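You operate a simulated robot arm through the tools that you are given. There is no shell and no other tool. Be economical: measure what you need, move in short steps, check, and stop when the job is done.

The job below is to be done with a simulated robot arm. You get a single attempt, and the scene is never put back.

## Task
Test the small grey fan at Fast, then switch the fan tester off.
Fine: guard closed before it goes on, and left closed; wait for the result; slider back to Slow; test no other.
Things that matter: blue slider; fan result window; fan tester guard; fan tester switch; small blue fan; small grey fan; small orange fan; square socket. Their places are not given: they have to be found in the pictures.

The check looks at the end state, three seconds after you hand in, the way a careful person would. Anything else that was tipped, shoved, dropped, spilled or broken makes it a failure.

## Robot
A 6-joint arm with a two-finger parallel gripper, fixed in place. Base frame: the origin is at the foot of the arm, x ahead of it, y to its left, z up; the work surface is at about z = 0.724. Readings come in m, rad, newtons and seconds.
With the tool pointing down near the work surface it reaches from about 0.22 to 0.62 m from the base axis. Its first joint turns from -1.152 to 1.152 rad. Payload 2.7 kg.
The tool frame sits at the grasp point between the pads (the TCP): z along the fingers, y along the line on which they close. The tips reach 0.023 m beyond it. The gripper opens to 0.094 m. The fingers are 0.038 m wide and 0.01 m thick; the gripper's body (0.054 by 0.096 m) begins 0.039 m behind the TCP.
Orientation is told as [roll, pitch, yaw] about the base's x, y, z axes, in that order, counted from this pose: with the fingers straight down and closing along the base's y, the tool's x points along the base's -x, its y along +y and its z along -z.

## Interface
- The arm moves only by the tool play_rows. Its argument "series" is a list of rows, each a list of 7 numbers: the turn, a rotation vector about the tool's x, y, z in rad, then the shift along the tool's x, y, z in mm, then the opening in per cent of the stroke, from 0 (shut) to 100 (fully open). In form: [[ax, ay, az, x, y, z, claw], ...]. A call has 1 to 12 rows; each row is the pose to reach, as a shift and turn from the pose commanded when the call began, along the tool's axes at that moment. Rows are played at 5 a second. More than 0.05 m and 0.15 rad between two rows, or a gripper value outside its range, and nothing of the call is played. Where a pose cannot be reached the arm comes as near as it can. A force on the tool above 90 N (or 10 N above the force at the start of the call, whichever is more), or a blocked arm, ends the call early, and 0.2 s more pass. Each finger travels about 0.045 m/s and halts on what it meets, pressing with about 38 N; the grip force reading is that of the motor and also rises with nothing between the fingers. The clock runs only during rows and for 0.2 s after the last one: add rows that repeat a pose to give the fingers time. It gives the time, the measured TCP pose, the force on the tool (base axes), the opening and the grip force at its end, in the units of the frame above (readings bear some noise), with the torque about the TCP (base axes, N m) and any sound that the robot's microphone picked up.
- Cameras (640 x 400 px; columns grow to the right, rows downward): "scene" is fixed at [0.078, -0.4294, 1.4138]; the picture's right is [0.86, -0.50, 0.00], its down [-0.27, -0.47, -0.84] and it looks along [0.42, 0.72, -0.55] (base axes); focal length 331 px, centre (320, 200). "wrist" rides on the gripper at [0.086, 0.016, -0.075] in the tool frame; the picture's right is [-0.18, 0.98, 0.00], its down [-0.58, -0.11, -0.81] and it looks along [-0.79, -0.15, 0.59] (tool axes); focal length 243 px, centre (320, 200).
- grab_frame(camera): a new picture of that camera. No time passes.
- locate(camera, pixels): for up to 12 pixels [column, row] of the newest picture of that camera ("zoom" is the newest enlarged one), the place [x, y, z] in the base frame of the surface seen there, good to about 0.003 m, but the place of the scene camera against the robot may be out by one fixed shift of up to 0.025 m in any direction. No time passes.
- enlarge(camera, box): a new picture of the part [left, top, right, bottom] of that camera's present view, enlarged. No time passes.
- sign_off(): hands the job in; it is judged then, once.

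Go step by step. Measure first, check grasps and placings, and put right what went wrong. The budget is 80 turns and 38 pictures, counting those below and the enlarged ones. Unless the task says otherwise, let go and move clear before handing in, and close with one line.

The tools are called after ">>>" as name(argument=value, ...) on one line, values as JSON. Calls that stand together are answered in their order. play_rows: Moves the arm, as the interface text tells. Its arguments: {"type":"object","properties":{"series":{"type":"array","items":{"type":"array","items":{"type":"number"}}}},"required":["series"]} The other tools are called the same way: grab_frame (camera) takes a picture; locate (camera, pixels) gives the place of the surface under pixels of a picture; enlarge (camera, box) takes an enlarged picture of a part of a camera's view; sign_off () hands the job in.

At the start:

```text
t: 0.0
tcp_pos: [0.4132, 0.0581, 1.1168]
ee_rot: [0.001, -0.001, 0.0]
force: [0.3, 0.3, 0.2]
moment: [0.02, -0.02, -0.01]
gripper_width: 0.0942
gripper_force: 0.0
```

scene: 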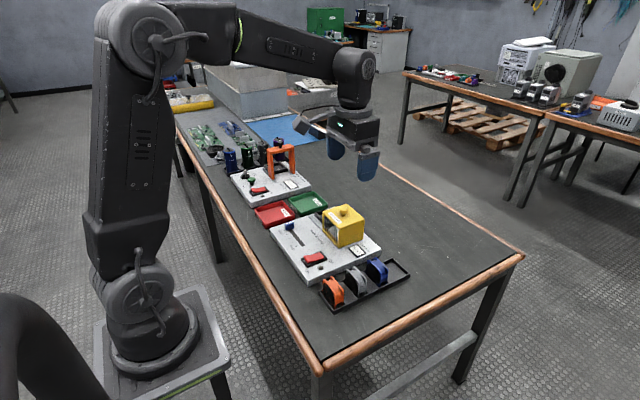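
wrist: 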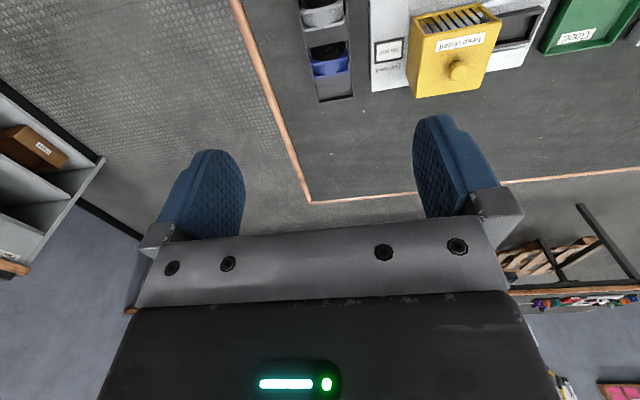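

The scene shows the fan tester (270-380, 205-280) with a yellow guard, a blue slider, a red switch, and three fans in a tray at (330-400, 265-305). I'll enlarge that region.

>>> enlarge(camera="scene", box=[250, 190, 420, 310])

>>> enlarge(camera="scene", box=[180, 110, 340, 220])

```text
3.33 times, centred on (335, 250) of scene
```

zoom: 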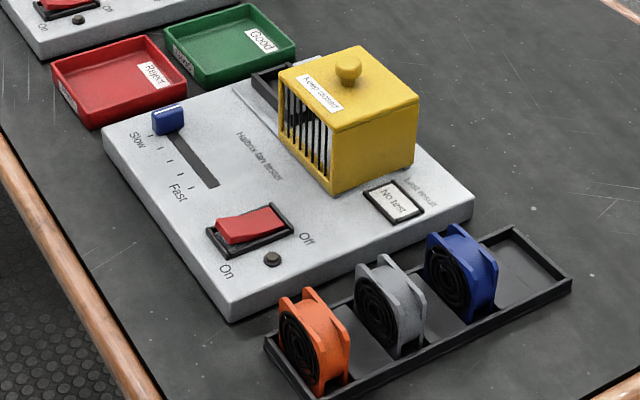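

```text
3.64 times, centred on (260, 165) of scene
```

zoom: 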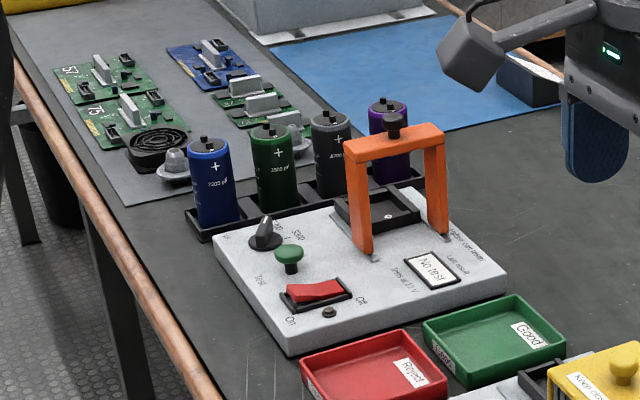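

The tester layout is clear: the slider is at Slow, the guard is over or near the socket, and the window reads "No test". I'll locate the main points in the scene view, plus shared points in the wrist view to work out the scene camera's shift.

>>> enlarge(camera="scene", box=[250, 190, 420, 310])

>>> locate(camera="wrist", pixels=[[456, 70], [413, 95], [478, 88], [500, 20], [412, 22], [375, 88], [540, 50], [520, 25], [352, 96], [332, 52], [330, 68], [322, 15]])

```text
3.33 times, centred on (335, 250) of scene
```

zoom: 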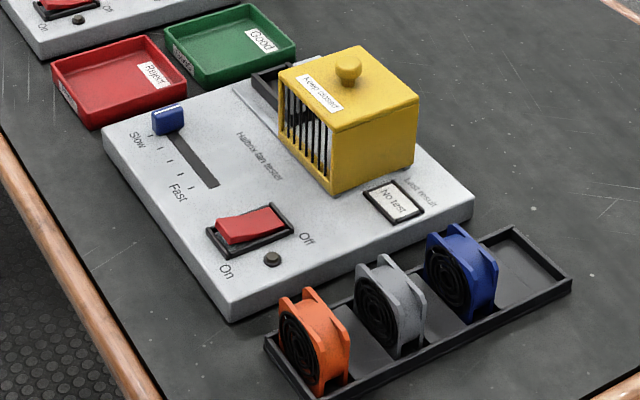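

```text
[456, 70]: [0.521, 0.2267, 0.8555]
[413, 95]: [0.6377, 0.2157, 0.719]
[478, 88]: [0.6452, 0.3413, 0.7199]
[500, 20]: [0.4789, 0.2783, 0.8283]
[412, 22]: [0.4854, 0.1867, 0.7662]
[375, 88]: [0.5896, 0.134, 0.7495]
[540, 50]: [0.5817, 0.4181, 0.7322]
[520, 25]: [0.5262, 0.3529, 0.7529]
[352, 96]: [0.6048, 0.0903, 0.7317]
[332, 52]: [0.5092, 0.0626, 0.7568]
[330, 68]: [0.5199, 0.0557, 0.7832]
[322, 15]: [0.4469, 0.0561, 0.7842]
```

>>> locate(camera="zoom", pixels=[[348, 62], [345, 125], [265, 85], [167, 112], [170, 125], [215, 185], [232, 232], [265, 212], [392, 200], [385, 262], [460, 230], [305, 295]])

>>> locate(camera="wrist", pixels=[[456, 60], [450, 45], [420, 20], [495, 8], [390, 50], [322, 22], [345, 62]])

```text
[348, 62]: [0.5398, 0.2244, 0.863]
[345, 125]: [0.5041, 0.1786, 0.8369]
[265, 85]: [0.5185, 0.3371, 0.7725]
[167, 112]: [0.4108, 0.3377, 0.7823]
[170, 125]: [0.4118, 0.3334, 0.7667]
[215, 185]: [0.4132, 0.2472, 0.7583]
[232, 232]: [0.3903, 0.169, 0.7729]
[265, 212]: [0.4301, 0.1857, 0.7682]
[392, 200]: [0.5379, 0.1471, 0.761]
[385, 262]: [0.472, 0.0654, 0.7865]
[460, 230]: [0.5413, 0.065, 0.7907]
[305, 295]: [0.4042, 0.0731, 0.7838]
```

```text
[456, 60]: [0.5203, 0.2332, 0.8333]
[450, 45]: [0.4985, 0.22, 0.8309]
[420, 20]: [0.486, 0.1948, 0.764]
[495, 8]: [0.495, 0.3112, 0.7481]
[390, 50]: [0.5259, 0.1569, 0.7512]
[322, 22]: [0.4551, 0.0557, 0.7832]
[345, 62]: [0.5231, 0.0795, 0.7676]
```

The wrist and scene readings differ by roughly (+0.018, -0.005, +0.008). I'll move the wrist camera over the tester for a direct view.

>>> play_rows(series=[[0, 0.07, 0, -10, 45, 0, 100], [0, 0.14, 0, -20, 90, 0, 100], [0, 0.21, 0, -30, 135, 0, 100], [0, 0.28, 0, -40, 180, 0, 100], [0, 0.35, 0, -50, 220, 0, 100], [0, 0.35, 0, -50, 220, 0, 100]])

>>> grab_frame(camera="wrist")

```text
t: 1.4
tcp_pos: [0.4636, 0.2764, 1.1152]
ee_rot: [-0.001, 0.35, 0.001]
force: [-0.8, -0.3, -0.7]
moment: [0.03, 0.0, -0.08]
gripper_width: 0.094
gripper_force: 0.0
```

```text
32 pictures are left
```

wrist: 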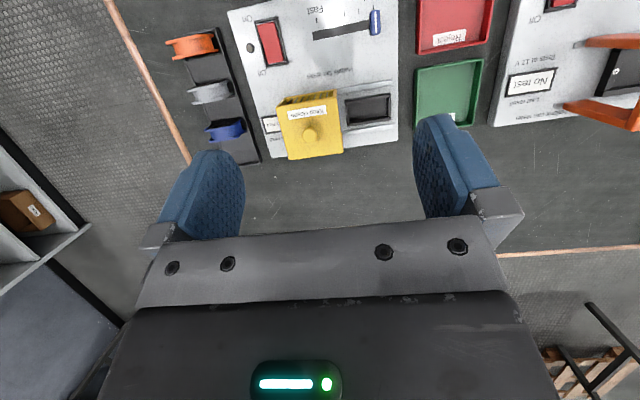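

The guard (310,125) sits beside the square socket (367,108), so it is open. I'll enlarge that area and measure it.

>>> enlarge(camera="wrist", box=[150, 0, 410, 165])

>>> locate(camera="wrist", pixels=[[310, 134], [282, 105], [337, 97], [343, 148], [290, 157], [349, 101], [389, 95], [389, 120], [350, 125], [367, 110], [320, 108], [365, 90]])

>>> locate(camera="wrist", pixels=[[375, 15], [375, 30], [318, 34], [265, 30], [270, 60], [250, 47], [270, 124], [190, 50], [209, 100], [225, 137], [195, 98], [228, 88]])

```text
2.42 times, centred on (280, 82) of wrist
```

zoom: 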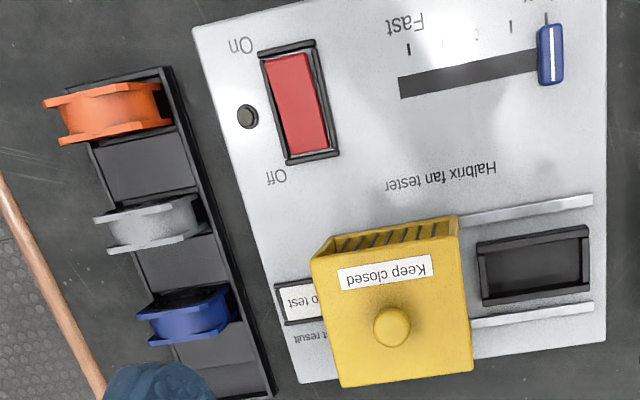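

```text
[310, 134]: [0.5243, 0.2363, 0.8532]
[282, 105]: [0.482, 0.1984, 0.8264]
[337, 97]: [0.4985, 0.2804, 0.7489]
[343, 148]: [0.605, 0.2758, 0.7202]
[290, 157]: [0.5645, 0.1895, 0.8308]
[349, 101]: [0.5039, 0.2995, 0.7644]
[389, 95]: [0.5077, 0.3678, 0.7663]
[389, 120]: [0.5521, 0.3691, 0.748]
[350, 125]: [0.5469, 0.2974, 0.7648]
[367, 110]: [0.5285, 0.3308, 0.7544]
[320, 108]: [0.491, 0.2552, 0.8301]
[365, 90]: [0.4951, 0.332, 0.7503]
```

```text
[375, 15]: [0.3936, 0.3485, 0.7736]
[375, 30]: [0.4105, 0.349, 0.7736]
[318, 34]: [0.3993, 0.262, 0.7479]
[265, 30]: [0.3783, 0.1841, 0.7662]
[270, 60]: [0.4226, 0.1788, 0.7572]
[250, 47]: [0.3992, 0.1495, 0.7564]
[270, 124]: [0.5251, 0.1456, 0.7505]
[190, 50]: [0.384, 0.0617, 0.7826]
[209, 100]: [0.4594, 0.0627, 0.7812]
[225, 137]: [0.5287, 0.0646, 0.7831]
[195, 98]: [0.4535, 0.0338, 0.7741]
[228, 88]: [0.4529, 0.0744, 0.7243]
```

The guard slides in y along rails (x about 0.495 and 0.555) and must travel about +0.098 to cover the socket, whose centre is near (0.526, 0.333). The grey fan is at about (0.457, 0.062), thin along x. I'll go above it with the tool straight down and look closer.

>>> play_rows(series=[[0, -0.05, 0, -9, -31, 26, 100], [0, -0.1, 0, -18, -61, 53, 100], [0, -0.15, 0, -26, -92, 79, 100], [0, -0.2, 0, -35, -122, 106, 100], [0, -0.25, 0, -44, -153, 132, 100], [0, -0.3, 0, -53, -183, 159, 100], [0, -0.35, 0, -61, -214, 185, 100], [0, -0.35, 0, -61, -214, 185, 100]])

>>> grab_frame(camera="wrist")

```text
t: 3.2
tcp_pos: [0.4562, 0.0634, 0.9222]
ee_rot: [0.001, -0.001, 0.002]
force: [0.6, 0.4, -0.1]
moment: [0.01, 0.0, 0.0]
gripper_width: 0.0941
gripper_force: 0.0
```

```text
30 pictures are left
```

wrist: 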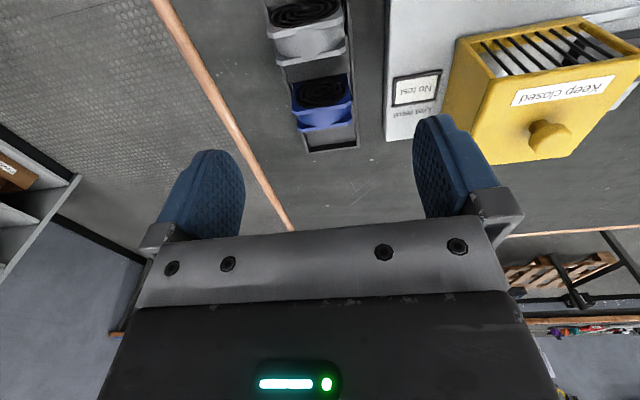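

>>> enlarge(camera="wrist", box=[240, 0, 380, 88])

>>> locate(camera="wrist", pixels=[[277, 58], [344, 44], [270, 29], [338, 12], [276, 66], [346, 50], [308, 45], [300, 147], [356, 142], [302, 75], [350, 75], [300, 15]])

```text
4.55 times, centred on (310, 44) of wrist
```

zoom: 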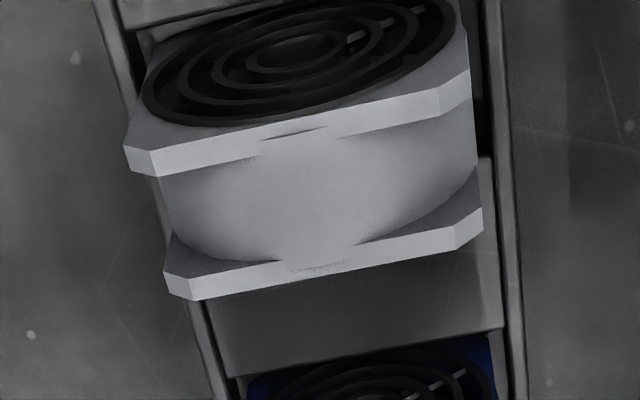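

```text
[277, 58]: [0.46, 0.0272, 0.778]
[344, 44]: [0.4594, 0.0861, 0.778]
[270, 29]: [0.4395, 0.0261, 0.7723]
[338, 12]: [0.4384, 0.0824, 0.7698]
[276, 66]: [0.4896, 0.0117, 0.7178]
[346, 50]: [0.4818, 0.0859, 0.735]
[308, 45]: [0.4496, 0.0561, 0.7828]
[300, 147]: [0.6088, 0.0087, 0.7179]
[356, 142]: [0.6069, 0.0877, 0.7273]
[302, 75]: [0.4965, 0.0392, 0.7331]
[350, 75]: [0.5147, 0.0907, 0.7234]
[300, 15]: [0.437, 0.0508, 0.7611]
```

The grey fan spans x 0.437–0.461, y 0.026–0.087, with its top at z 0.783, and it's aligned with the base axes. I'll descend and grip it along y with the tips at about z 0.748.

>>> play_rows(series=[[0, 0, 0, 7, -7, 30, 100], [0, 0, 0, 7, -7, 60, 100], [0, 0, 0, 7, -7, 90, 100], [0, 0, 0, 7, -7, 120, 100], [0, 0, 0, 7, -7, 150, 100], [0, 0, 0, 7, -7, 150, 100]])

>>> grab_frame(camera="wrist")

>>> enlarge(camera="scene", box=[290, 210, 420, 310])

```text
t: 4.6
tcp_pos: [0.4494, 0.0592, 0.7722]
ee_rot: [0.0, -0.002, 0.001]
force: [0.1, -0.2, 0.3]
moment: [0.01, 0.02, -0.03]
gripper_width: 0.0939
gripper_force: 0.1
```

```text
28 pictures are left
```

wrist: 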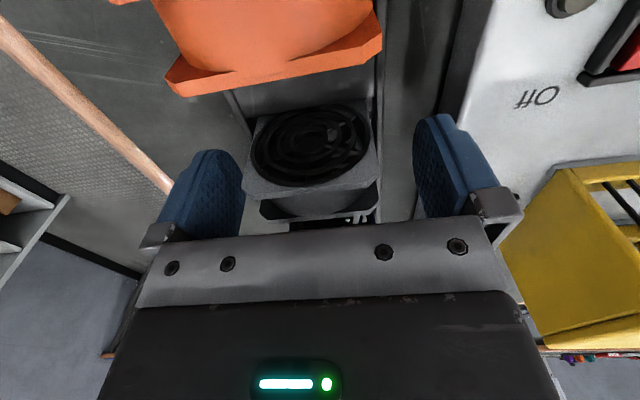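

```text
4.00 times, centred on (355, 260) of scene
```

zoom: 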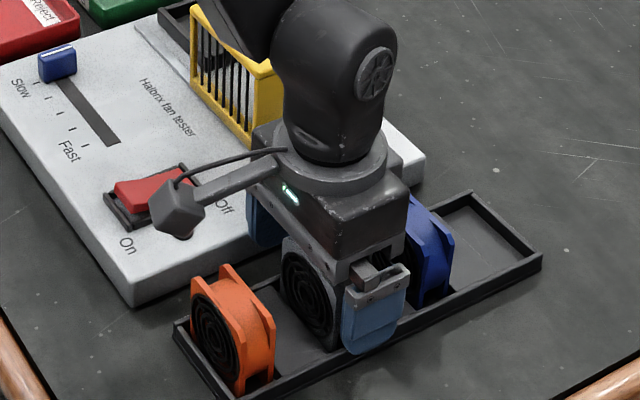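

The fan appears between the fingers (243–378, 110–215). I'll check its centring before closing.

>>> locate(camera="wrist", pixels=[[244, 192], [375, 180], [258, 118], [365, 104], [310, 190], [265, 213], [376, 205], [310, 208]])

```text
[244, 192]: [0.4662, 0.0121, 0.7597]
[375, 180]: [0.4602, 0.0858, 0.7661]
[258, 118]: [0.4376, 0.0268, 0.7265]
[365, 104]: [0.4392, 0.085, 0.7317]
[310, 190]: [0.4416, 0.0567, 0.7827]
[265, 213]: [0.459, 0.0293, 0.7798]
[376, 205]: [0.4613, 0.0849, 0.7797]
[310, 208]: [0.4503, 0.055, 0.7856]
```

The fan is centred within 2 mm, so I'll close the gripper.

>>> play_rows(series=[[0, 0, 0, 0, 0, 0, 60], [0, 0, 0, 0, 0, 0, 50], [0, 0, 0, 0, 0, 0, 50], [0, 0, 0, 0, 0, 0, 50], [0, 0, 0, 0, 0, 0, 50]])

```text
t: 5.8
tcp_pos: [0.4477, 0.0584, 0.772]
ee_rot: [-0.001, -0.002, 0.002]
force: [0.3, -0.5, -0.5]
moment: [-0.02, -0.04, 0.01]
gripper_width: 0.0596
gripper_force: 37.7
```

Holding at a width of 0.0596. I'll lift and move toward the socket, keeping high over the guard.

>>> play_rows(series=[[0, 0, 0, 0, 0, -20, 50], [0, 0, 0, 0, 0, -60, 50], [0, 0, 0, 0, 0, -110, 50], [0, 0, 0, 0, 0, -160, 50], [0, 0, 0, 0, 0, -190, 50], [0, 0, 0, 0, 0, -190, 50]])

>>> grab_frame(camera="wrist")

```text
t: 7.2
tcp_pos: [0.449, 0.0571, 0.9626]
ee_rot: [0.001, 0.0, 0.0]
force: [-0.1, -0.1, -1.8]
moment: [-0.01, 0.04, 0.0]
gripper_width: 0.0595
gripper_force: 38.1
```

```text
26 pictures are left
```

wrist: 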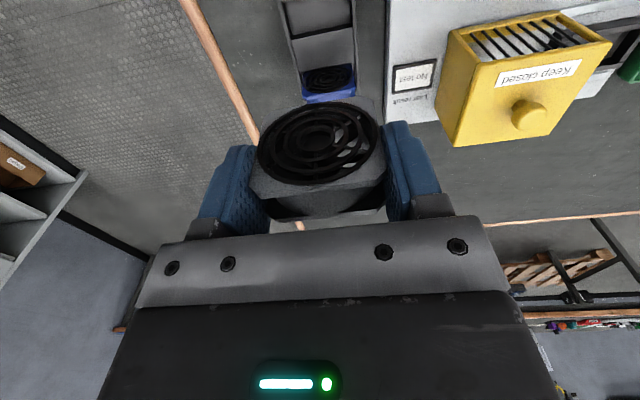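

The fan is held cleanly. I'll move to y ≈ 0.23 so the socket can be seen to the right of the held fan.

>>> play_rows(series=[[0, 0, 0, 0, 45, 0, 50], [0, 0, 0, 0, 90, 0, 50], [0, 0, 0, 0, 135, 0, 50], [0, 0, 0, 0, 175, 0, 50], [0, 0, 0, 0, 175, 0, 50]])

>>> grab_frame(camera="wrist")

>>> enlarge(camera="wrist", box=[230, 40, 470, 190])

```text
t: 8.4
tcp_pos: [0.451, 0.2336, 0.965]
ee_rot: [-0.001, 0.0, 0.0]
force: [-0.6, -0.4, -0.4]
moment: [0.03, -0.01, -0.01]
gripper_width: 0.0593
gripper_force: 37.7
```

```text
25 pictures are left
```

wrist: 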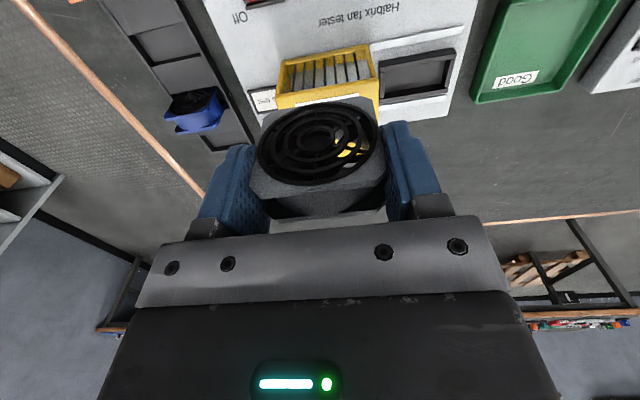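

```text
2.67 times, centred on (350, 115) of wrist
```

zoom: 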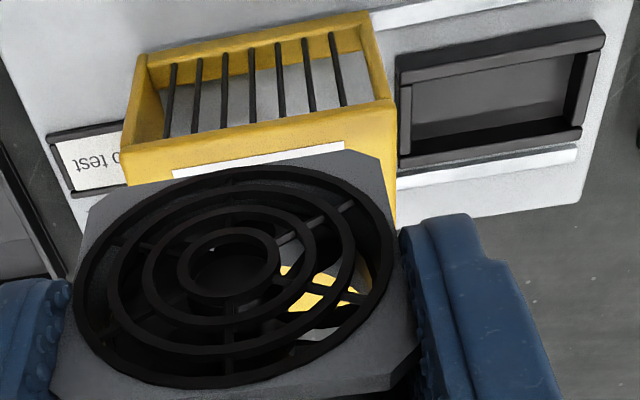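

>>> locate(camera="zoom", pixels=[[500, 42], [500, 52], [500, 62], [495, 146], [495, 152], [402, 110], [408, 110], [588, 85], [582, 85], [490, 90], [300, 185], [230, 260]])

>>> locate(camera="zoom", pixels=[[497, 158], [497, 135], [598, 60], [592, 70], [576, 70], [410, 85], [60, 385], [405, 350], [370, 165], [105, 205], [240, 395]])

```text
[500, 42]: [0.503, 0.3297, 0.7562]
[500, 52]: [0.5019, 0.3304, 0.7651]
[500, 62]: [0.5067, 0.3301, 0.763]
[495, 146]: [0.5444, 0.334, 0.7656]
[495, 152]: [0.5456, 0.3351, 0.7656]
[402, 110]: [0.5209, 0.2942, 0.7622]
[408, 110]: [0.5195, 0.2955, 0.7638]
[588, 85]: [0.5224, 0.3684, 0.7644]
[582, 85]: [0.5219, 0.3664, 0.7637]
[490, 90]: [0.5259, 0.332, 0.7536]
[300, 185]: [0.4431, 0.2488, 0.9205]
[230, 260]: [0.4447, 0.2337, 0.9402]
```

```text
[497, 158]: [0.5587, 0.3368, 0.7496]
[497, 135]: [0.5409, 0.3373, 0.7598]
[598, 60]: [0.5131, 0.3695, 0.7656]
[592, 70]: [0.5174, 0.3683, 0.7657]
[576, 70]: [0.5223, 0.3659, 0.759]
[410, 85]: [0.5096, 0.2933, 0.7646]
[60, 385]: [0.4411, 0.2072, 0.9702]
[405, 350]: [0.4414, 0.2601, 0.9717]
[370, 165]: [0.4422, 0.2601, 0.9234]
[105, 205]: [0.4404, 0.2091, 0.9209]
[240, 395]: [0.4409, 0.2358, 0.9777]
```

The socket's inner area is about x 0.508–0.5415, y 0.298–0.366, with its floor at 0.7536 and rim at 0.765. I'll target the TCP at (0.523, 0.332), hover, and check.

>>> play_rows(series=[[0, 0, 0, -30, 40, 0, 50], [0, 0, 0, -60, 80, 0, 50], [0, 0, 0, -73, 99, 0, 50], [0, 0, 0, -73, 99, 40, 50], [0, 0, 0, -73, 99, 80, 50], [0, 0, 0, -73, 99, 130, 50], [0, 0, 0, -73, 99, 130, 50]])

>>> grab_frame(camera="wrist")

>>> enlarge(camera="scene", box=[270, 150, 400, 260])

```text
t: 10.0
tcp_pos: [0.5253, 0.3309, 0.8326]
ee_rot: [0.0, 0.0, -0.001]
force: [0.4, -0.7, -1.2]
moment: [0.02, 0.06, -0.01]
gripper_width: 0.0594
gripper_force: 38.1
```

```text
23 pictures are left
```

wrist: 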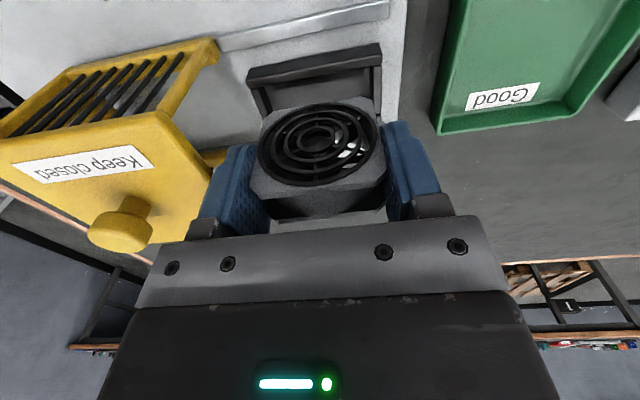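

```text
3.64 times, centred on (335, 205) of scene
```

zoom: 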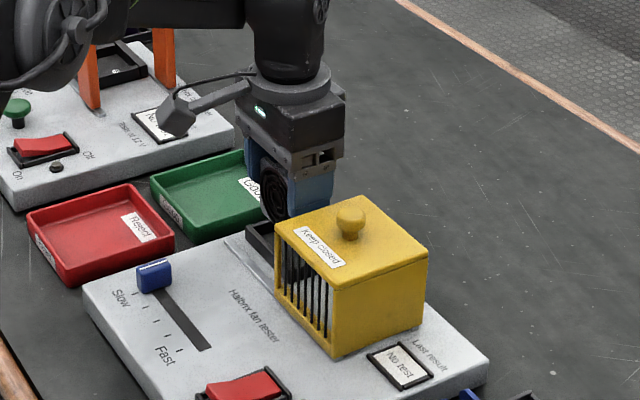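

>>> locate(camera="wrist", pixels=[[315, 64], [316, 72], [255, 90], [377, 70], [262, 100], [373, 85], [320, 105], [268, 135], [372, 115], [310, 200]])

>>> enlarge(camera="wrist", box=[220, 30, 420, 155])

```text
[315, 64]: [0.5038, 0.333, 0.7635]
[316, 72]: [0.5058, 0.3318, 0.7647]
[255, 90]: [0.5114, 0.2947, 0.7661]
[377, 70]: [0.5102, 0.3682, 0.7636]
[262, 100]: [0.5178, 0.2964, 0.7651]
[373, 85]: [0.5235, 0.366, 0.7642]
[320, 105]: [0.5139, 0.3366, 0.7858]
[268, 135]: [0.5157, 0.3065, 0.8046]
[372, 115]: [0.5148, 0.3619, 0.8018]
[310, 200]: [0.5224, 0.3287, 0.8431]
```

```text
3.20 times, centred on (320, 92) of wrist
```

zoom: 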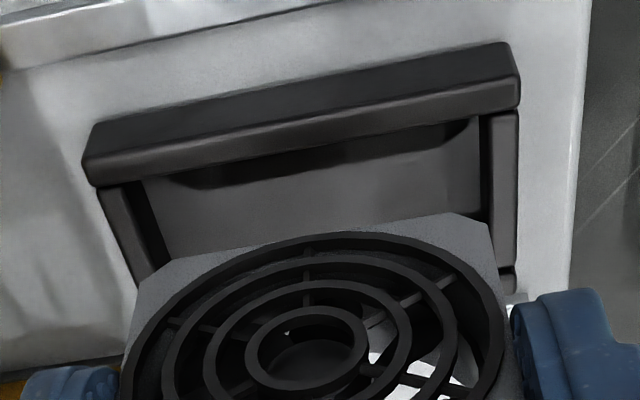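

The fan front sits at x 0.5145 and its back at about 0.539, inside the inner rim of 0.507–0.542. I'll shift -2 mm in x and -1 mm in y, then lower.

>>> play_rows(series=[[0, 0, 0, 2, -1, 8, 50], [0, 0, 0, 2, -1, 16, 50], [0, 0, 0, 2, -1, 22, 50], [0, 0, 0, 2, -1, 27, 50], [0, 0, 0, 2, -1, 31, 50], [0, 0, 0, 2, -1, 33, 50], [0, 0, 0, 2, -1, 33, 50]])

>>> enlarge(camera="wrist", box=[220, 30, 420, 155])

```text
t: 11.6
tcp_pos: [0.5223, 0.3296, 0.8013]
ee_rot: [0.001, -0.005, 0.002]
force: [-4.0, -2.2, 16.5]
moment: [-0.38, 0.27, -0.03]
gripper_width: 0.0594
gripper_force: 38.6
```

```text
3.20 times, centred on (320, 92) of wrist
```

zoom: 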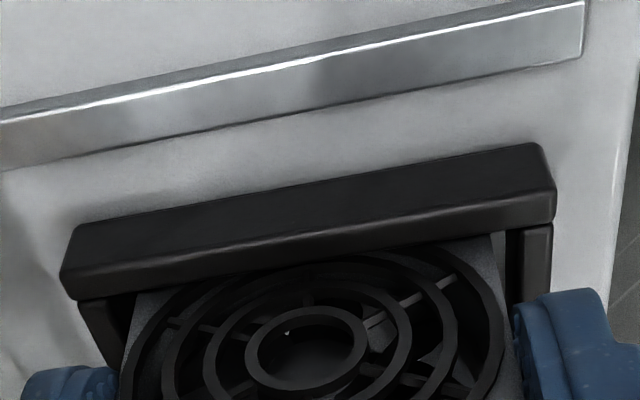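

16 N upward at TCP z 0.801 means the fan bottom is on the socket floor, below the rim. I'll open only to 70 % to stay clear of the guard, then lift away.

>>> play_rows(series=[[0, 0, 0, 0, 0, -1, 60], [0, 0, 0, 0, 0, -1, 70], [0, 0, 0, 0, 0, -1, 70], [0, 0, 0, 0, 0, -20, 70], [0, 0, 0, 0, 0, -60, 70], [0, 0, 0, 0, 0, -110, 70], [0, 0, 0, 40, -20, -140, 70], [0, 0, 0, 70, -40, -150, 70], [0, 0, 0, 70, -40, -150, 70]])

>>> grab_frame(camera="wrist")

>>> enlarge(camera="scene", box=[260, 160, 410, 290])

```text
refused: row 7 steps farther than a row can; nothing moved
```

```text
19 pictures are left
```

wrist: 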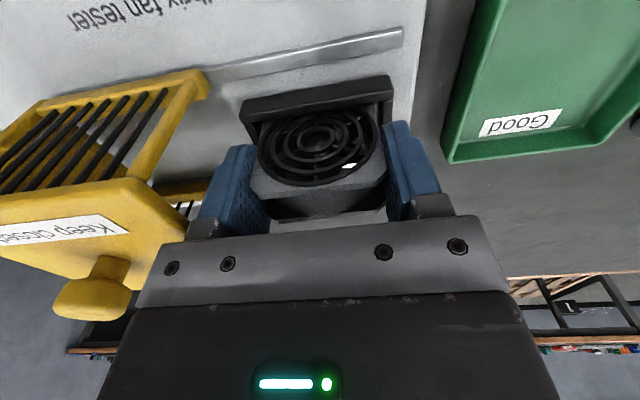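

```text
3.08 times, centred on (335, 225) of scene
```

zoom: 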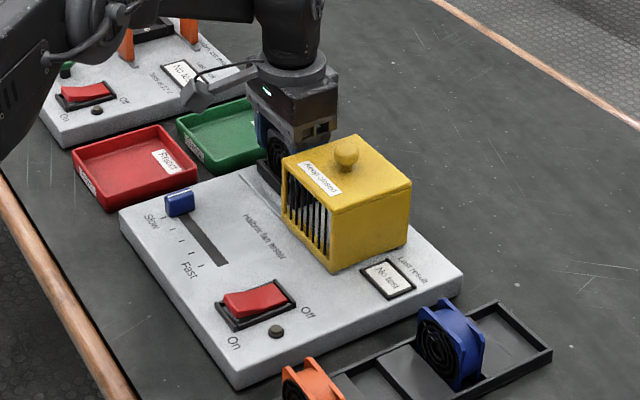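

Row 7 stepped too far, so nothing moved. I'll send it again with smaller steps.

>>> play_rows(series=[[0, 0, 0, 0, 0, -1, 60], [0, 0, 0, 0, 0, -1, 70], [0, 0, 0, 0, 0, -1, 70], [0, 0, 0, 0, 0, -20, 70], [0, 0, 0, 0, 0, -60, 70], [0, 0, 0, 0, 0, -105, 70], [0, 0, 0, 25, -15, -135, 70], [0, 0, 0, 60, -30, -150, 70], [0, 0, 0, 90, -50, -150, 70], [0, 0, 0, 90, -50, -150, 70]])

>>> grab_frame(camera="wrist")

```text
t: 13.8
tcp_pos: [0.4297, 0.2794, 0.9529]
ee_rot: [-0.001, -0.002, -0.001]
force: [0.5, -0.6, 0.6]
moment: [-0.01, -0.03, 0.02]
gripper_width: 0.0657
gripper_force: 0.1
```

```text
17 pictures are left
```

wrist: 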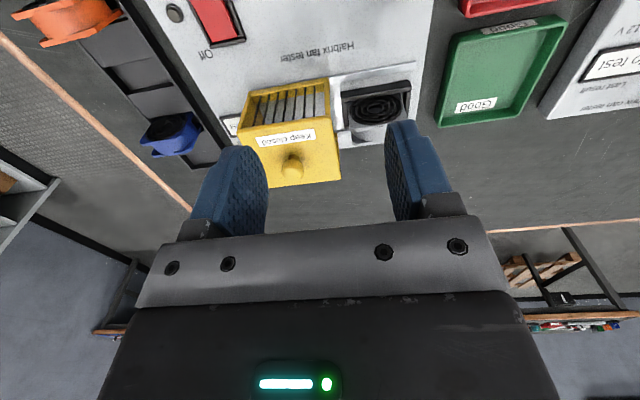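

The fan is in the socket (377,105). I'll check that it is upright and seated.

>>> enlarge(camera="wrist", box=[220, 60, 430, 190])

>>> locate(camera="wrist", pixels=[[350, 98], [376, 95], [378, 108], [378, 118], [378, 124], [352, 127], [402, 120], [291, 163], [262, 180], [243, 150], [338, 178], [326, 115]])

```text
3.05 times, centred on (325, 125) of wrist
```

zoom: 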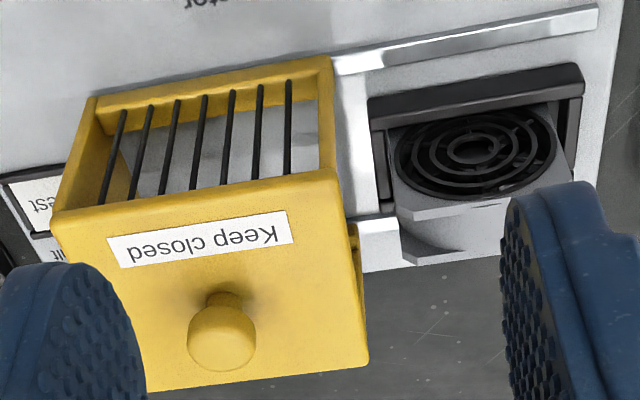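

```text
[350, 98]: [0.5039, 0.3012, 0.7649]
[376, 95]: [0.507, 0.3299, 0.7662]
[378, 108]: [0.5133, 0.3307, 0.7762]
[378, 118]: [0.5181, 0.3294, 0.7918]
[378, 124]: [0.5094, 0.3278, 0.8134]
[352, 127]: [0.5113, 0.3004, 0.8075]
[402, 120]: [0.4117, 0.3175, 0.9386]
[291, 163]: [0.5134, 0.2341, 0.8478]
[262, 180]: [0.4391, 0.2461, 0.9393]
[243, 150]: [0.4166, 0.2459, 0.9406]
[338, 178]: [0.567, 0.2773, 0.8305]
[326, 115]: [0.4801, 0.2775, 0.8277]
```

The fan is upright (front face x ≈ 0.511, top ≈ 0.811) and seated inside the rim. Next I'll close the guard by gripping its knob at about (0.522, 0.235, 0.845).

>>> play_rows(series=[[0, 0, 0, -40, -20, 0, 60], [0, 0, 0, -80, -40, 0, 60], [0, 0, 0, -92, -44, 20, 60], [0, 0, 0, -92, -44, 50, 60], [0, 0, 0, -92, -44, 80, 60], [0, 0, 0, -92, -44, 91, 60], [0, 0, 0, -92, -44, 91, 60]])

>>> grab_frame(camera="wrist")

```text
t: 15.4
tcp_pos: [0.5218, 0.2365, 0.8584]
ee_rot: [0.001, -0.001, 0.0]
force: [-0.2, -0.1, 0.3]
moment: [0.06, -0.01, 0.0]
gripper_width: 0.0563
gripper_force: 0.1
```

```text
15 pictures are left
```

wrist: 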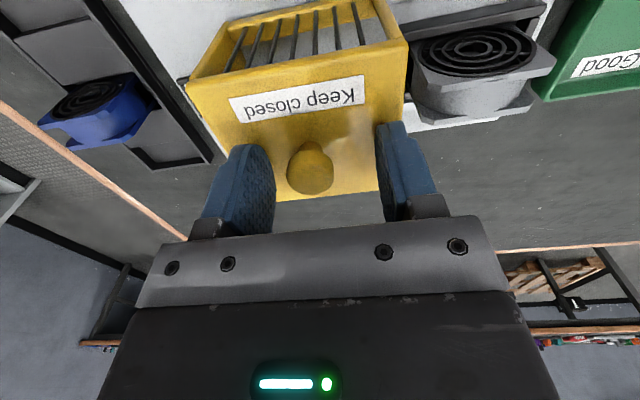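

The knob (311,168) is between the fingers, so I'll close on it.

>>> play_rows(series=[[0, 0, 0, 0, 0, 0, 40], [0, 0, 0, 0, 0, 0, 20], [0, 0, 0, 0, 0, 0, 10], [0, 0, 0, 0, 0, 0, 10], [0, 0, 0, 0, 0, 0, 10]])

```text
t: 16.6
tcp_pos: [0.5235, 0.2375, 0.8594]
ee_rot: [0.0, -0.001, 0.001]
force: [-0.3, 1.6, -2.3]
moment: [-0.05, -0.48, 0.0]
gripper_width: 0.0239
gripper_force: 45.0
```

Gripped at 24 mm. I'll slide the guard +y by 90 mm in short steps.

>>> play_rows(series=[[0, 0, 0, 0, 10, 0, 10], [0, 0, 0, 0, 20, 0, 10], [0, 0, 0, 0, 30, 0, 10], [0, 0, 0, 0, 42, 0, 10], [0, 0, 0, 0, 54, 0, 10], [0, 0, 0, 0, 66, 0, 10], [0, 0, 0, 0, 78, 0, 10], [0, 0, 0, 0, 88, 0, 10], [0, 0, 0, 0, 92, 0, 10]])

>>> grab_frame(camera="wrist")

```text
t: 18.6
tcp_pos: [0.5221, 0.3293, 0.8587]
ee_rot: [0.001, 0.0, 0.0]
force: [-9.9, -1.2, -2.8]
moment: [0.09, 0.08, -0.11]
gripper_width: 0.0238
gripper_force: 45.0
```

```text
14 pictures are left
```

wrist: 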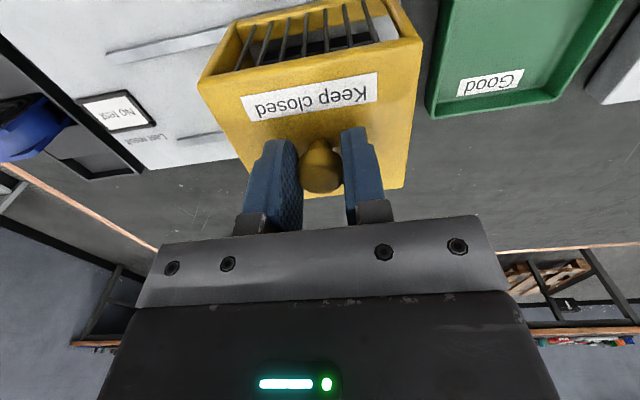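

There's no y resistance yet. I'll move on in small steps to find the end stop.

>>> play_rows(series=[[0, 0, 0, 0, 2, 0, 10], [0, 0, 0, 0, 4, 0, 10], [0, 0, 0, 0, 6, 0, 10], [0, 0, 0, 0, 7, 0, 10]])

```text
t: 19.6
tcp_pos: [0.5235, 0.3299, 0.8575]
ee_rot: [-0.012, 0.009, -0.005]
force: [-23.5, -45.1, 11.3]
moment: [-0.08, -0.83, -0.31]
gripper_width: 0.0239
gripper_force: 45.2
```

It stopped firmly at y ≈ 0.330 with 45 N. I'll relieve the pressure, release, and inspect.

>>> play_rows(series=[[0, 0, 0, 0, -5, 0, 10], [0, 0, 0, 0, -5, 0, 30], [0, 0, 0, 0, -5, 0, 50], [0, 0, 0, 0, -5, 0, 50], [0, 0, 0, 0, -5, -30, 50], [0, 0, 0, 20, -20, -70, 50], [0, 0, 0, 60, -40, -90, 50], [0, 0, 0, 95, -60, -90, 50], [0, 0, 0, 95, -60, -90, 50]])

>>> grab_frame(camera="wrist")

>>> enlarge(camera="scene", box=[260, 160, 410, 290])

```text
t: 21.6
tcp_pos: [0.4283, 0.2753, 0.9478]
ee_rot: [0.002, -0.001, 0.001]
force: [-0.1, -0.4, 0.0]
moment: [0.02, 0.0, -0.01]
gripper_width: 0.0473
gripper_force: 0.1
```

```text
13 pictures are left
```

wrist: 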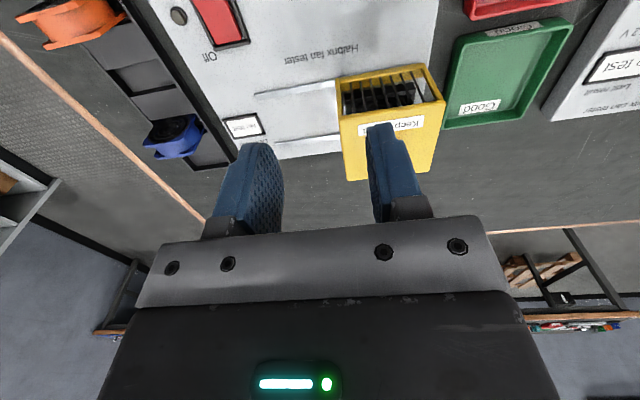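

```text
3.08 times, centred on (335, 225) of scene
```

zoom: 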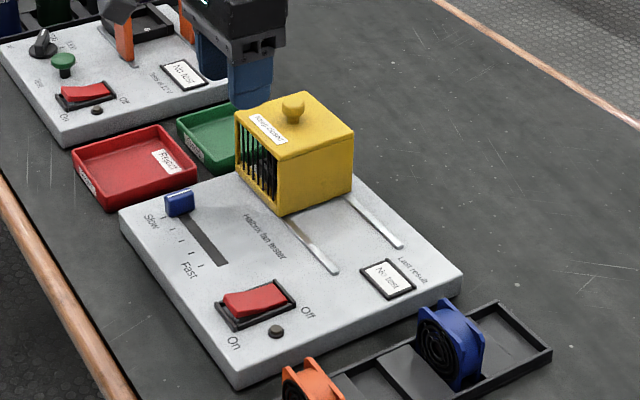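

The guard now covers the socket. I'll measure its extents, and the slider and switch too.

>>> locate(camera="wrist", pixels=[[338, 115], [345, 130], [440, 98], [432, 165], [437, 120], [220, 18], [240, 40], [205, 5], [262, 95], [268, 90]])

>>> locate(camera="zoom", pixels=[[292, 102], [178, 196], [185, 205], [171, 205], [222, 262], [240, 312], [280, 292], [255, 300], [222, 305], [264, 285], [385, 278], [350, 135]])

```text
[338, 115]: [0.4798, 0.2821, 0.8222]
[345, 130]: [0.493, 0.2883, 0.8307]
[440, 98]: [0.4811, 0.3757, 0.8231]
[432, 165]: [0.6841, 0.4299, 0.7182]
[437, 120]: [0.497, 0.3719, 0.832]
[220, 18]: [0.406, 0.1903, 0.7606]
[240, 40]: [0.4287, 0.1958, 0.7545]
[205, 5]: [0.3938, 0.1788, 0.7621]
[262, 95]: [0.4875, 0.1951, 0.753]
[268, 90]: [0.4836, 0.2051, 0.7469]
```

```text
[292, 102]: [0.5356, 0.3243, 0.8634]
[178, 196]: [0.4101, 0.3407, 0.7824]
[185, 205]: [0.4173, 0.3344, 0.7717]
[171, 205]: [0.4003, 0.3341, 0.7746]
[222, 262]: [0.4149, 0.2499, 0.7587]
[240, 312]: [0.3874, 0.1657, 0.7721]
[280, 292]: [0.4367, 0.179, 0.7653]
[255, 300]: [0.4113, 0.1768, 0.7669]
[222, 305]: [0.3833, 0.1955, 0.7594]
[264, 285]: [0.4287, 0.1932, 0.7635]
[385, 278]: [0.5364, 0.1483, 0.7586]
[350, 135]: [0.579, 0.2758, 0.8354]
```

The guard spans y 0.283–0.375, covering the whole socket at its stop. Next is the blue slider at about (0.402, 0.349, top 0.774), so I'll hover above it.

>>> play_rows(series=[[0, 0, 0, 13, 37, 0, 40], [0, 0, 0, 26, 73, 10, 35], [0, 0, 0, 26, 73, 50, 35], [0, 0, 0, 26, 73, 100, 35], [0, 0, 0, 26, 73, 120, 35], [0, 0, 0, 26, 73, 120, 35]])

>>> grab_frame(camera="wrist")

```text
t: 23.0
tcp_pos: [0.4022, 0.348, 0.8275]
ee_rot: [-0.002, -0.002, 0.0]
force: [-0.4, 0.2, 0.1]
moment: [0.01, 0.03, -0.02]
gripper_width: 0.0331
gripper_force: 0.1
```

```text
11 pictures are left
```

wrist: 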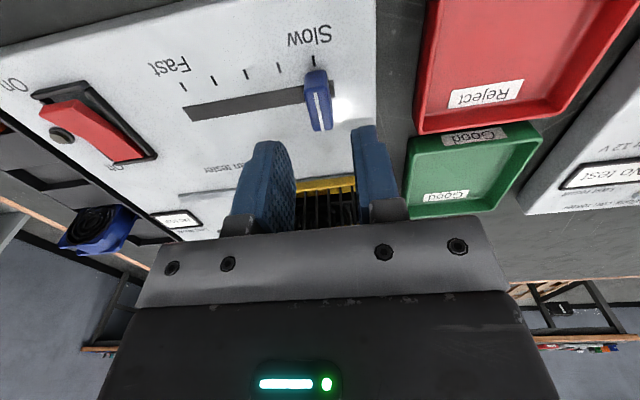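

>>> locate(camera="wrist", pixels=[[315, 75], [320, 100], [324, 125], [312, 130], [330, 130], [186, 114], [302, 95], [314, 58], [183, 87], [416, 130], [100, 125], [60, 105]])

```text
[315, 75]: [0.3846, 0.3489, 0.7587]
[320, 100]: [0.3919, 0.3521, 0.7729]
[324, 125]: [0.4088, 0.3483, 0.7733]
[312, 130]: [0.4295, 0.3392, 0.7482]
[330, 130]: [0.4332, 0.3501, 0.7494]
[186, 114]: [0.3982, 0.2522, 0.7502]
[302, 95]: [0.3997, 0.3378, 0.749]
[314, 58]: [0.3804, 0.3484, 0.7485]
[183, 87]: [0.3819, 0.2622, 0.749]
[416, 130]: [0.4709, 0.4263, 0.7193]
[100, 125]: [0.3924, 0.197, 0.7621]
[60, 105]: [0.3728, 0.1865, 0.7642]
```

The Slow tick is at y 0.348, the Fast tick at 0.262, and the knob at (0.399, 0.350). I'll descend, grip, then slide -y.

>>> play_rows(series=[[0, 0, 0, 2, 2, 20, 35], [0, 0, 0, 2, 2, 40, 35], [0, 0, 0, 2, 2, 48, 35], [0, 0, 0, 2, 2, 48, 20], [0, 0, 0, 2, 2, 48, 8], [0, 0, 0, 2, 2, 48, 8], [0, 0, 0, 2, 2, 48, 8]])

```text
t: 24.6
tcp_pos: [0.4015, 0.3493, 0.7795]
ee_rot: [-0.002, 0.002, 0.0]
force: [2.6, -19.8, 3.9]
moment: [-0.16, 0.66, 0.13]
gripper_width: 0.0138
gripper_force: 44.6
```

Gripped at 13.8 mm. I'll slide toward Fast.

>>> play_rows(series=[[0, 0, 0, 0, -10, 0, 8], [0, 0, 0, 0, -22, 0, 8], [0, 0, 0, 0, -34, 0, 8], [0, 0, 0, 0, -46, 0, 8], [0, 0, 0, 0, -58, 0, 8], [0, 0, 0, 0, -70, 0, 8], [0, 0, 0, 0, -80, 0, 8], [0, 0, 0, 0, -86, 0, 8], [0, 0, 0, 0, -88, 0, 8], [0, 0, 0, 0, -88, 0, 8]])

```text
t: 26.8
tcp_pos: [0.4004, 0.2618, 0.7803]
ee_rot: [0.001, 0.002, 0.0]
force: [-9.1, 1.0, -0.7]
moment: [0.09, 1.44, -0.08]
gripper_width: 0.014
gripper_force: 45.0
```

The slider is at y 0.262, exactly the Fast tick. I'll release, lift, close the fingers, and hover by the switch for a look.

>>> play_rows(series=[[0, 0, 0, 0, 0, 0, 20], [0, 0, 0, 0, 0, 0, 35], [0, 0, 0, 0, 0, 0, 35], [0, 0, 0, 0, 0, -30, 35], [0, 0, 0, 0, 0, -60, 35], [0, 0, 0, 0, -40, -60, 10], [0, 0, 0, 20, -77, -60, 0], [0, 0, 0, 20, -77, -60, 0], [0, 0, 0, 20, -77, -60, 0]])

>>> grab_frame(camera="wrist")

```text
t: 28.8
tcp_pos: [0.3806, 0.1833, 0.8409]
ee_rot: [0.0, -0.003, 0.001]
force: [0.7, 0.0, -0.4]
moment: [-0.01, -0.01, 0.01]
gripper_width: 0.0001
gripper_force: 38.3
```

```text
10 pictures are left
```

wrist: 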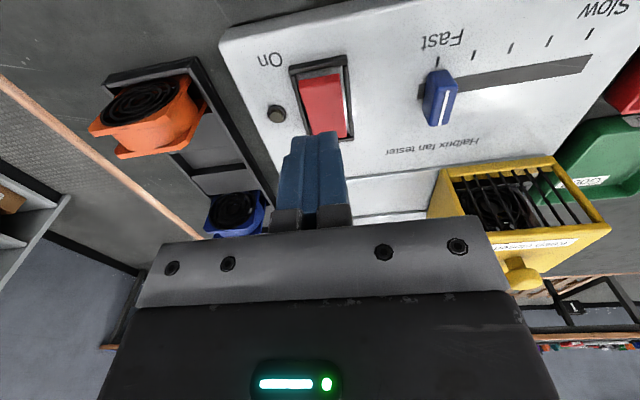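

>>> locate(camera="wrist", pixels=[[318, 65], [319, 78], [322, 90], [325, 105], [327, 125], [303, 100], [346, 95], [296, 100], [350, 95], [440, 80], [436, 62]])

```text
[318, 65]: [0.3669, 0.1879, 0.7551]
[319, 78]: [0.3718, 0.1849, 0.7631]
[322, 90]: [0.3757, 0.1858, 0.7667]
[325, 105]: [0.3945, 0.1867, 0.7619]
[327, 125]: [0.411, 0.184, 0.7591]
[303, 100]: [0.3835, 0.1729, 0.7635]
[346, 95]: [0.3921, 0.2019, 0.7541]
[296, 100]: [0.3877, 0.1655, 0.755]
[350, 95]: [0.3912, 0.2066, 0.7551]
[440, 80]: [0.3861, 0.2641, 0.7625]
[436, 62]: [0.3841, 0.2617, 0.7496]
```

The rocker's On edge is near (0.377, 0.186, 0.766), with the bezel at 0.755. I'll press the On end down, with the guard closed and slider at Fast.

>>> play_rows(series=[[0, 0, 0, 0, 3, 25, 0], [0, 0, 0, 0, 3, 48, 0], [0, 0, 0, 0, 3, 53, 0], [0, 0, 0, 0, 3, 57, 0], [0, 0, 0, 0, 3, 61, 0], [0, 0, 0, 0, 3, 63, 0]])

```text
t: 30.0
tcp_pos: [0.3793, 0.1886, 0.7857]
ee_rot: [0.0, 0.002, 0.0]
force: [-10.7, -5.8, 18.7]
moment: [-0.06, -0.07, -0.06]
gripper_width: 0.0001
gripper_force: 38.2
stopped in row 6: the force on the tool passed its limit (the readings are from after the stop); the commanded pose is now the measured one
```

The call was stopped by force at TCP z 0.786. I'll lift slightly and look at the rocker.

>>> play_rows(series=[[0, 0, 0, 0, 0, -30, 0], [0, 0, 0, 0, 0, -55, 0]])

>>> grab_frame(camera="wrist")

```text
t: 30.6
tcp_pos: [0.3818, 0.1891, 0.8407]
ee_rot: [0.0, -0.001, -0.001]
force: [-0.2, -0.7, 0.4]
moment: [-0.03, -0.01, 0.02]
gripper_width: 0.0002
gripper_force: 37.9
```

```text
9 pictures are left
```

wrist: 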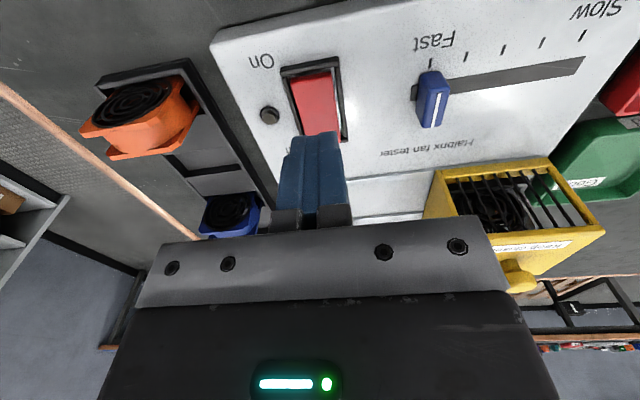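

>>> locate(camera="wrist", pixels=[[312, 75], [313, 82], [316, 95], [320, 110], [322, 125], [312, 68]])

>>> enlarge(camera="wrist", box=[230, 40, 390, 140])

```text
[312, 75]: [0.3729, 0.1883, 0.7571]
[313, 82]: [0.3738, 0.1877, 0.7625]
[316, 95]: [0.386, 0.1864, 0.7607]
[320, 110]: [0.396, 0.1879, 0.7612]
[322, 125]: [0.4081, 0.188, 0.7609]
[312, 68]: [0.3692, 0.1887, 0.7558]
```

```text
4.00 times, centred on (310, 90) of wrist
```

zoom: 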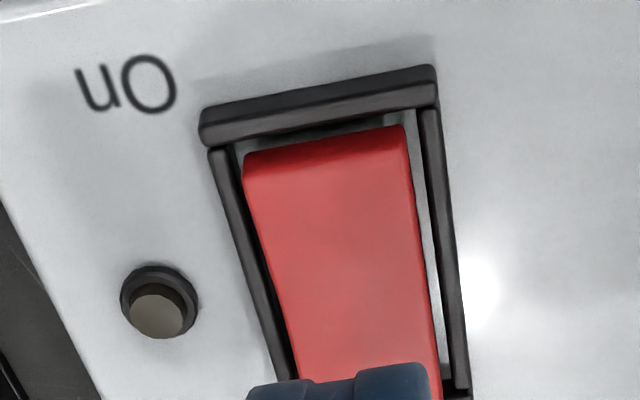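

The rocker looks nearly level now. I'll check the scene view for the lamp, the window and the rocker state.

>>> enlarge(camera="scene", box=[270, 180, 390, 280])

```text
4.00 times, centred on (330, 230) of scene
```

zoom: 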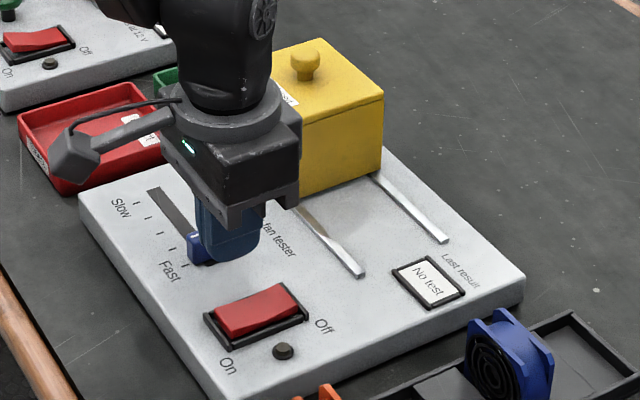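

The rocker is only halfway and the window still says "No test". The 38 mm wide finger end bottomed out on the rocker's centre, so I'll tilt the tool 0.35 rad to press with a fingertip corner on the On end.

>>> play_rows(series=[[0, 0.12, 0, 4, -1, 10, 0], [0, 0.24, 0, 8, -2, 20, 0], [0, 0.35, 0, 11, -2, 30, 0], [0, 0.35, 0, 11, -2, 42, 0], [0, 0.35, 0, 11, -2, 48, 0], [0, 0.35, 0, 11, -2, 52, 0], [0, 0.35, 0, 11, -2, 55, 0], [0, 0.35, 0, 11, -2, 58, 0], [0, 0.35, 0, 11, -2, 60, 0]])

```text
t: 32.7
tcp_pos: [0.3699, 0.1865, 0.787]
ee_rot: [0.0, 0.355, 0.002]
force: [-6.6, -3.7, 14.4]
moment: [-0.11, 0.03, -0.08]
gripper_width: 0.0
gripper_force: 37.9
heard: click
stopped in row 9: the force on the tool passed its limit (the readings are from after the stop); the commanded pose is now the measured one
```

I heard a click, so the switch toggled. I'll lift straight up and wait for the result.

>>> play_rows(series=[[0, 0, 0, 10, 0, -28, 0], [0, 0, 0, 20, 0, -56, 0], [0, -0.12, 0, 20, 0, -56, 0], [0, -0.24, 0, 20, 0, -56, 0], [0, -0.35, 0, 20, 0, -56, 0], [0, -0.35, 0, 20, 0, -56, 0], [0, -0.35, 0, 20, 0, -56, 0], [0, -0.35, 0, 20, 0, -56, 0], [0, -0.35, 0, 20, 0, -56, 0], [0, -0.35, 0, 20, 0, -56, 0], [0, -0.35, 0, 20, 0, -56, 0], [0, -0.35, 0, 20, 0, -56, 0]])

>>> enlarge(camera="scene", box=[270, 180, 390, 280])

```text
t: 35.3
tcp_pos: [0.3717, 0.1878, 0.845]
ee_rot: [0.001, 0.004, 0.003]
force: [-0.8, -0.7, 0.3]
moment: [-0.02, -0.03, 0.02]
gripper_width: 0.0
gripper_force: 37.7
```

```text
4.00 times, centred on (330, 230) of scene
```

zoom: 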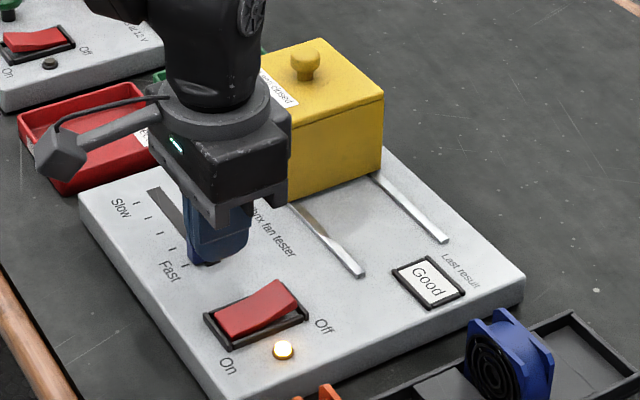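

The window reads "Good", with the lamp lit and the guard closed. I'll switch off by pressing the Off end at about x 0.42 with the mirrored tilt.

>>> play_rows(series=[[0, -0.12, 0, -30, 0, 0, 0], [0, -0.24, 0, -59, 0, 0, 0], [0, -0.35, 0, -59, -1, 20, 0], [0, -0.35, 0, -59, -1, 40, 0], [0, -0.35, 0, -59, -1, 48, 0], [0, -0.35, 0, -59, -1, 53, 0], [0, -0.35, 0, -59, -1, 57, 0], [0, -0.35, 0, -59, -1, 60, 0], [0, -0.35, 0, -59, -1, 63, 0], [0, -0.35, 0, -59, -1, 65, 0]])

```text
t: 37.5
tcp_pos: [0.4328, 0.189, 0.7855]
ee_rot: [0.005, -0.358, 0.0]
force: [-7.9, -4.5, 55.4]
moment: [-0.07, 0.74, 0.16]
gripper_width: 0.0
gripper_force: 37.8
out of reach, approached as far as the arm can: row 3
heard: click
```

I heard a click. I'll lift clear, straighten, open to 35 %, and check.

>>> play_rows(series=[[0, 0, 0, -10, 0, -28, 0], [0, 0, 0, -21, 0, -56, 0], [0, 0.12, 0, -21, 0, -56, 0], [0, 0.24, 0, -21, 0, -56, 20], [0, 0.35, 0, -21, 0, -56, 35], [0, 0.35, 0, -21, 0, -56, 35]])

>>> enlarge(camera="scene", box=[270, 180, 390, 280])

```text
t: 38.9
tcp_pos: [0.4303, 0.1882, 0.8387]
ee_rot: [0.0, 0.007, 0.002]
force: [-1.0, -0.6, 0.4]
moment: [0.02, -0.01, -0.02]
gripper_width: 0.0328
gripper_force: 0.1
out of reach, approached as far as the arm can: row 3
```

```text
4.00 times, centred on (330, 230) of scene
```

zoom: 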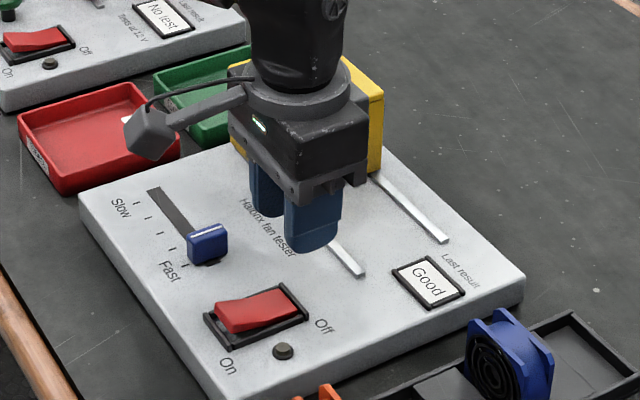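

The lamp is off, the rocker is back to Off, and the result still reads "Good". Next I'll grip the slider at (0.400, 0.262).

>>> play_rows(series=[[0, 0, 0, 15, 37, 0, 35], [0, 0, 0, 30, 74, 0, 35], [0, 0, 0, 30, 74, 0, 35], [0, 0, 0, 30, 74, 20, 35], [0, 0, 0, 30, 74, 40, 35], [0, 0, 0, 30, 74, 59, 35], [0, 0, 0, 30, 74, 59, 20], [0, 0, 0, 30, 74, 59, 8], [0, 0, 0, 30, 74, 59, 8], [0, 0, 0, 30, 74, 59, 8]])

```text
t: 41.1
tcp_pos: [0.3992, 0.263, 0.7821]
ee_rot: [0.004, 0.003, 0.001]
force: [-1.3, 20.2, -8.7]
moment: [0.11, -0.72, -0.47]
gripper_width: 0.0139
gripper_force: 45.4
```

>>> play_rows(series=[[0, 0, 0, 0, 10, 0, 8], [0, 0, 0, 0, 22, 0, 8], [0, 0, 0, 0, 34, 0, 8], [0, 0, 0, 0, 46, 0, 8], [0, 0, 0, 0, 58, 0, 8], [0, 0, 0, 0, 70, 0, 8], [0, 0, 0, 0, 80, 0, 8], [0, 0, 0, 0, 85, 0, 8], [0, 0, 0, 0, 88, 0, 8], [0, 0, 0, 0, 88, 0, 8]])

```text
t: 43.3
tcp_pos: [0.4001, 0.3476, 0.782]
ee_rot: [0.001, 0.005, 0.002]
force: [7.1, -8.4, -5.7]
moment: [-0.15, -1.37, -0.27]
gripper_width: 0.0136
gripper_force: 45.1
```

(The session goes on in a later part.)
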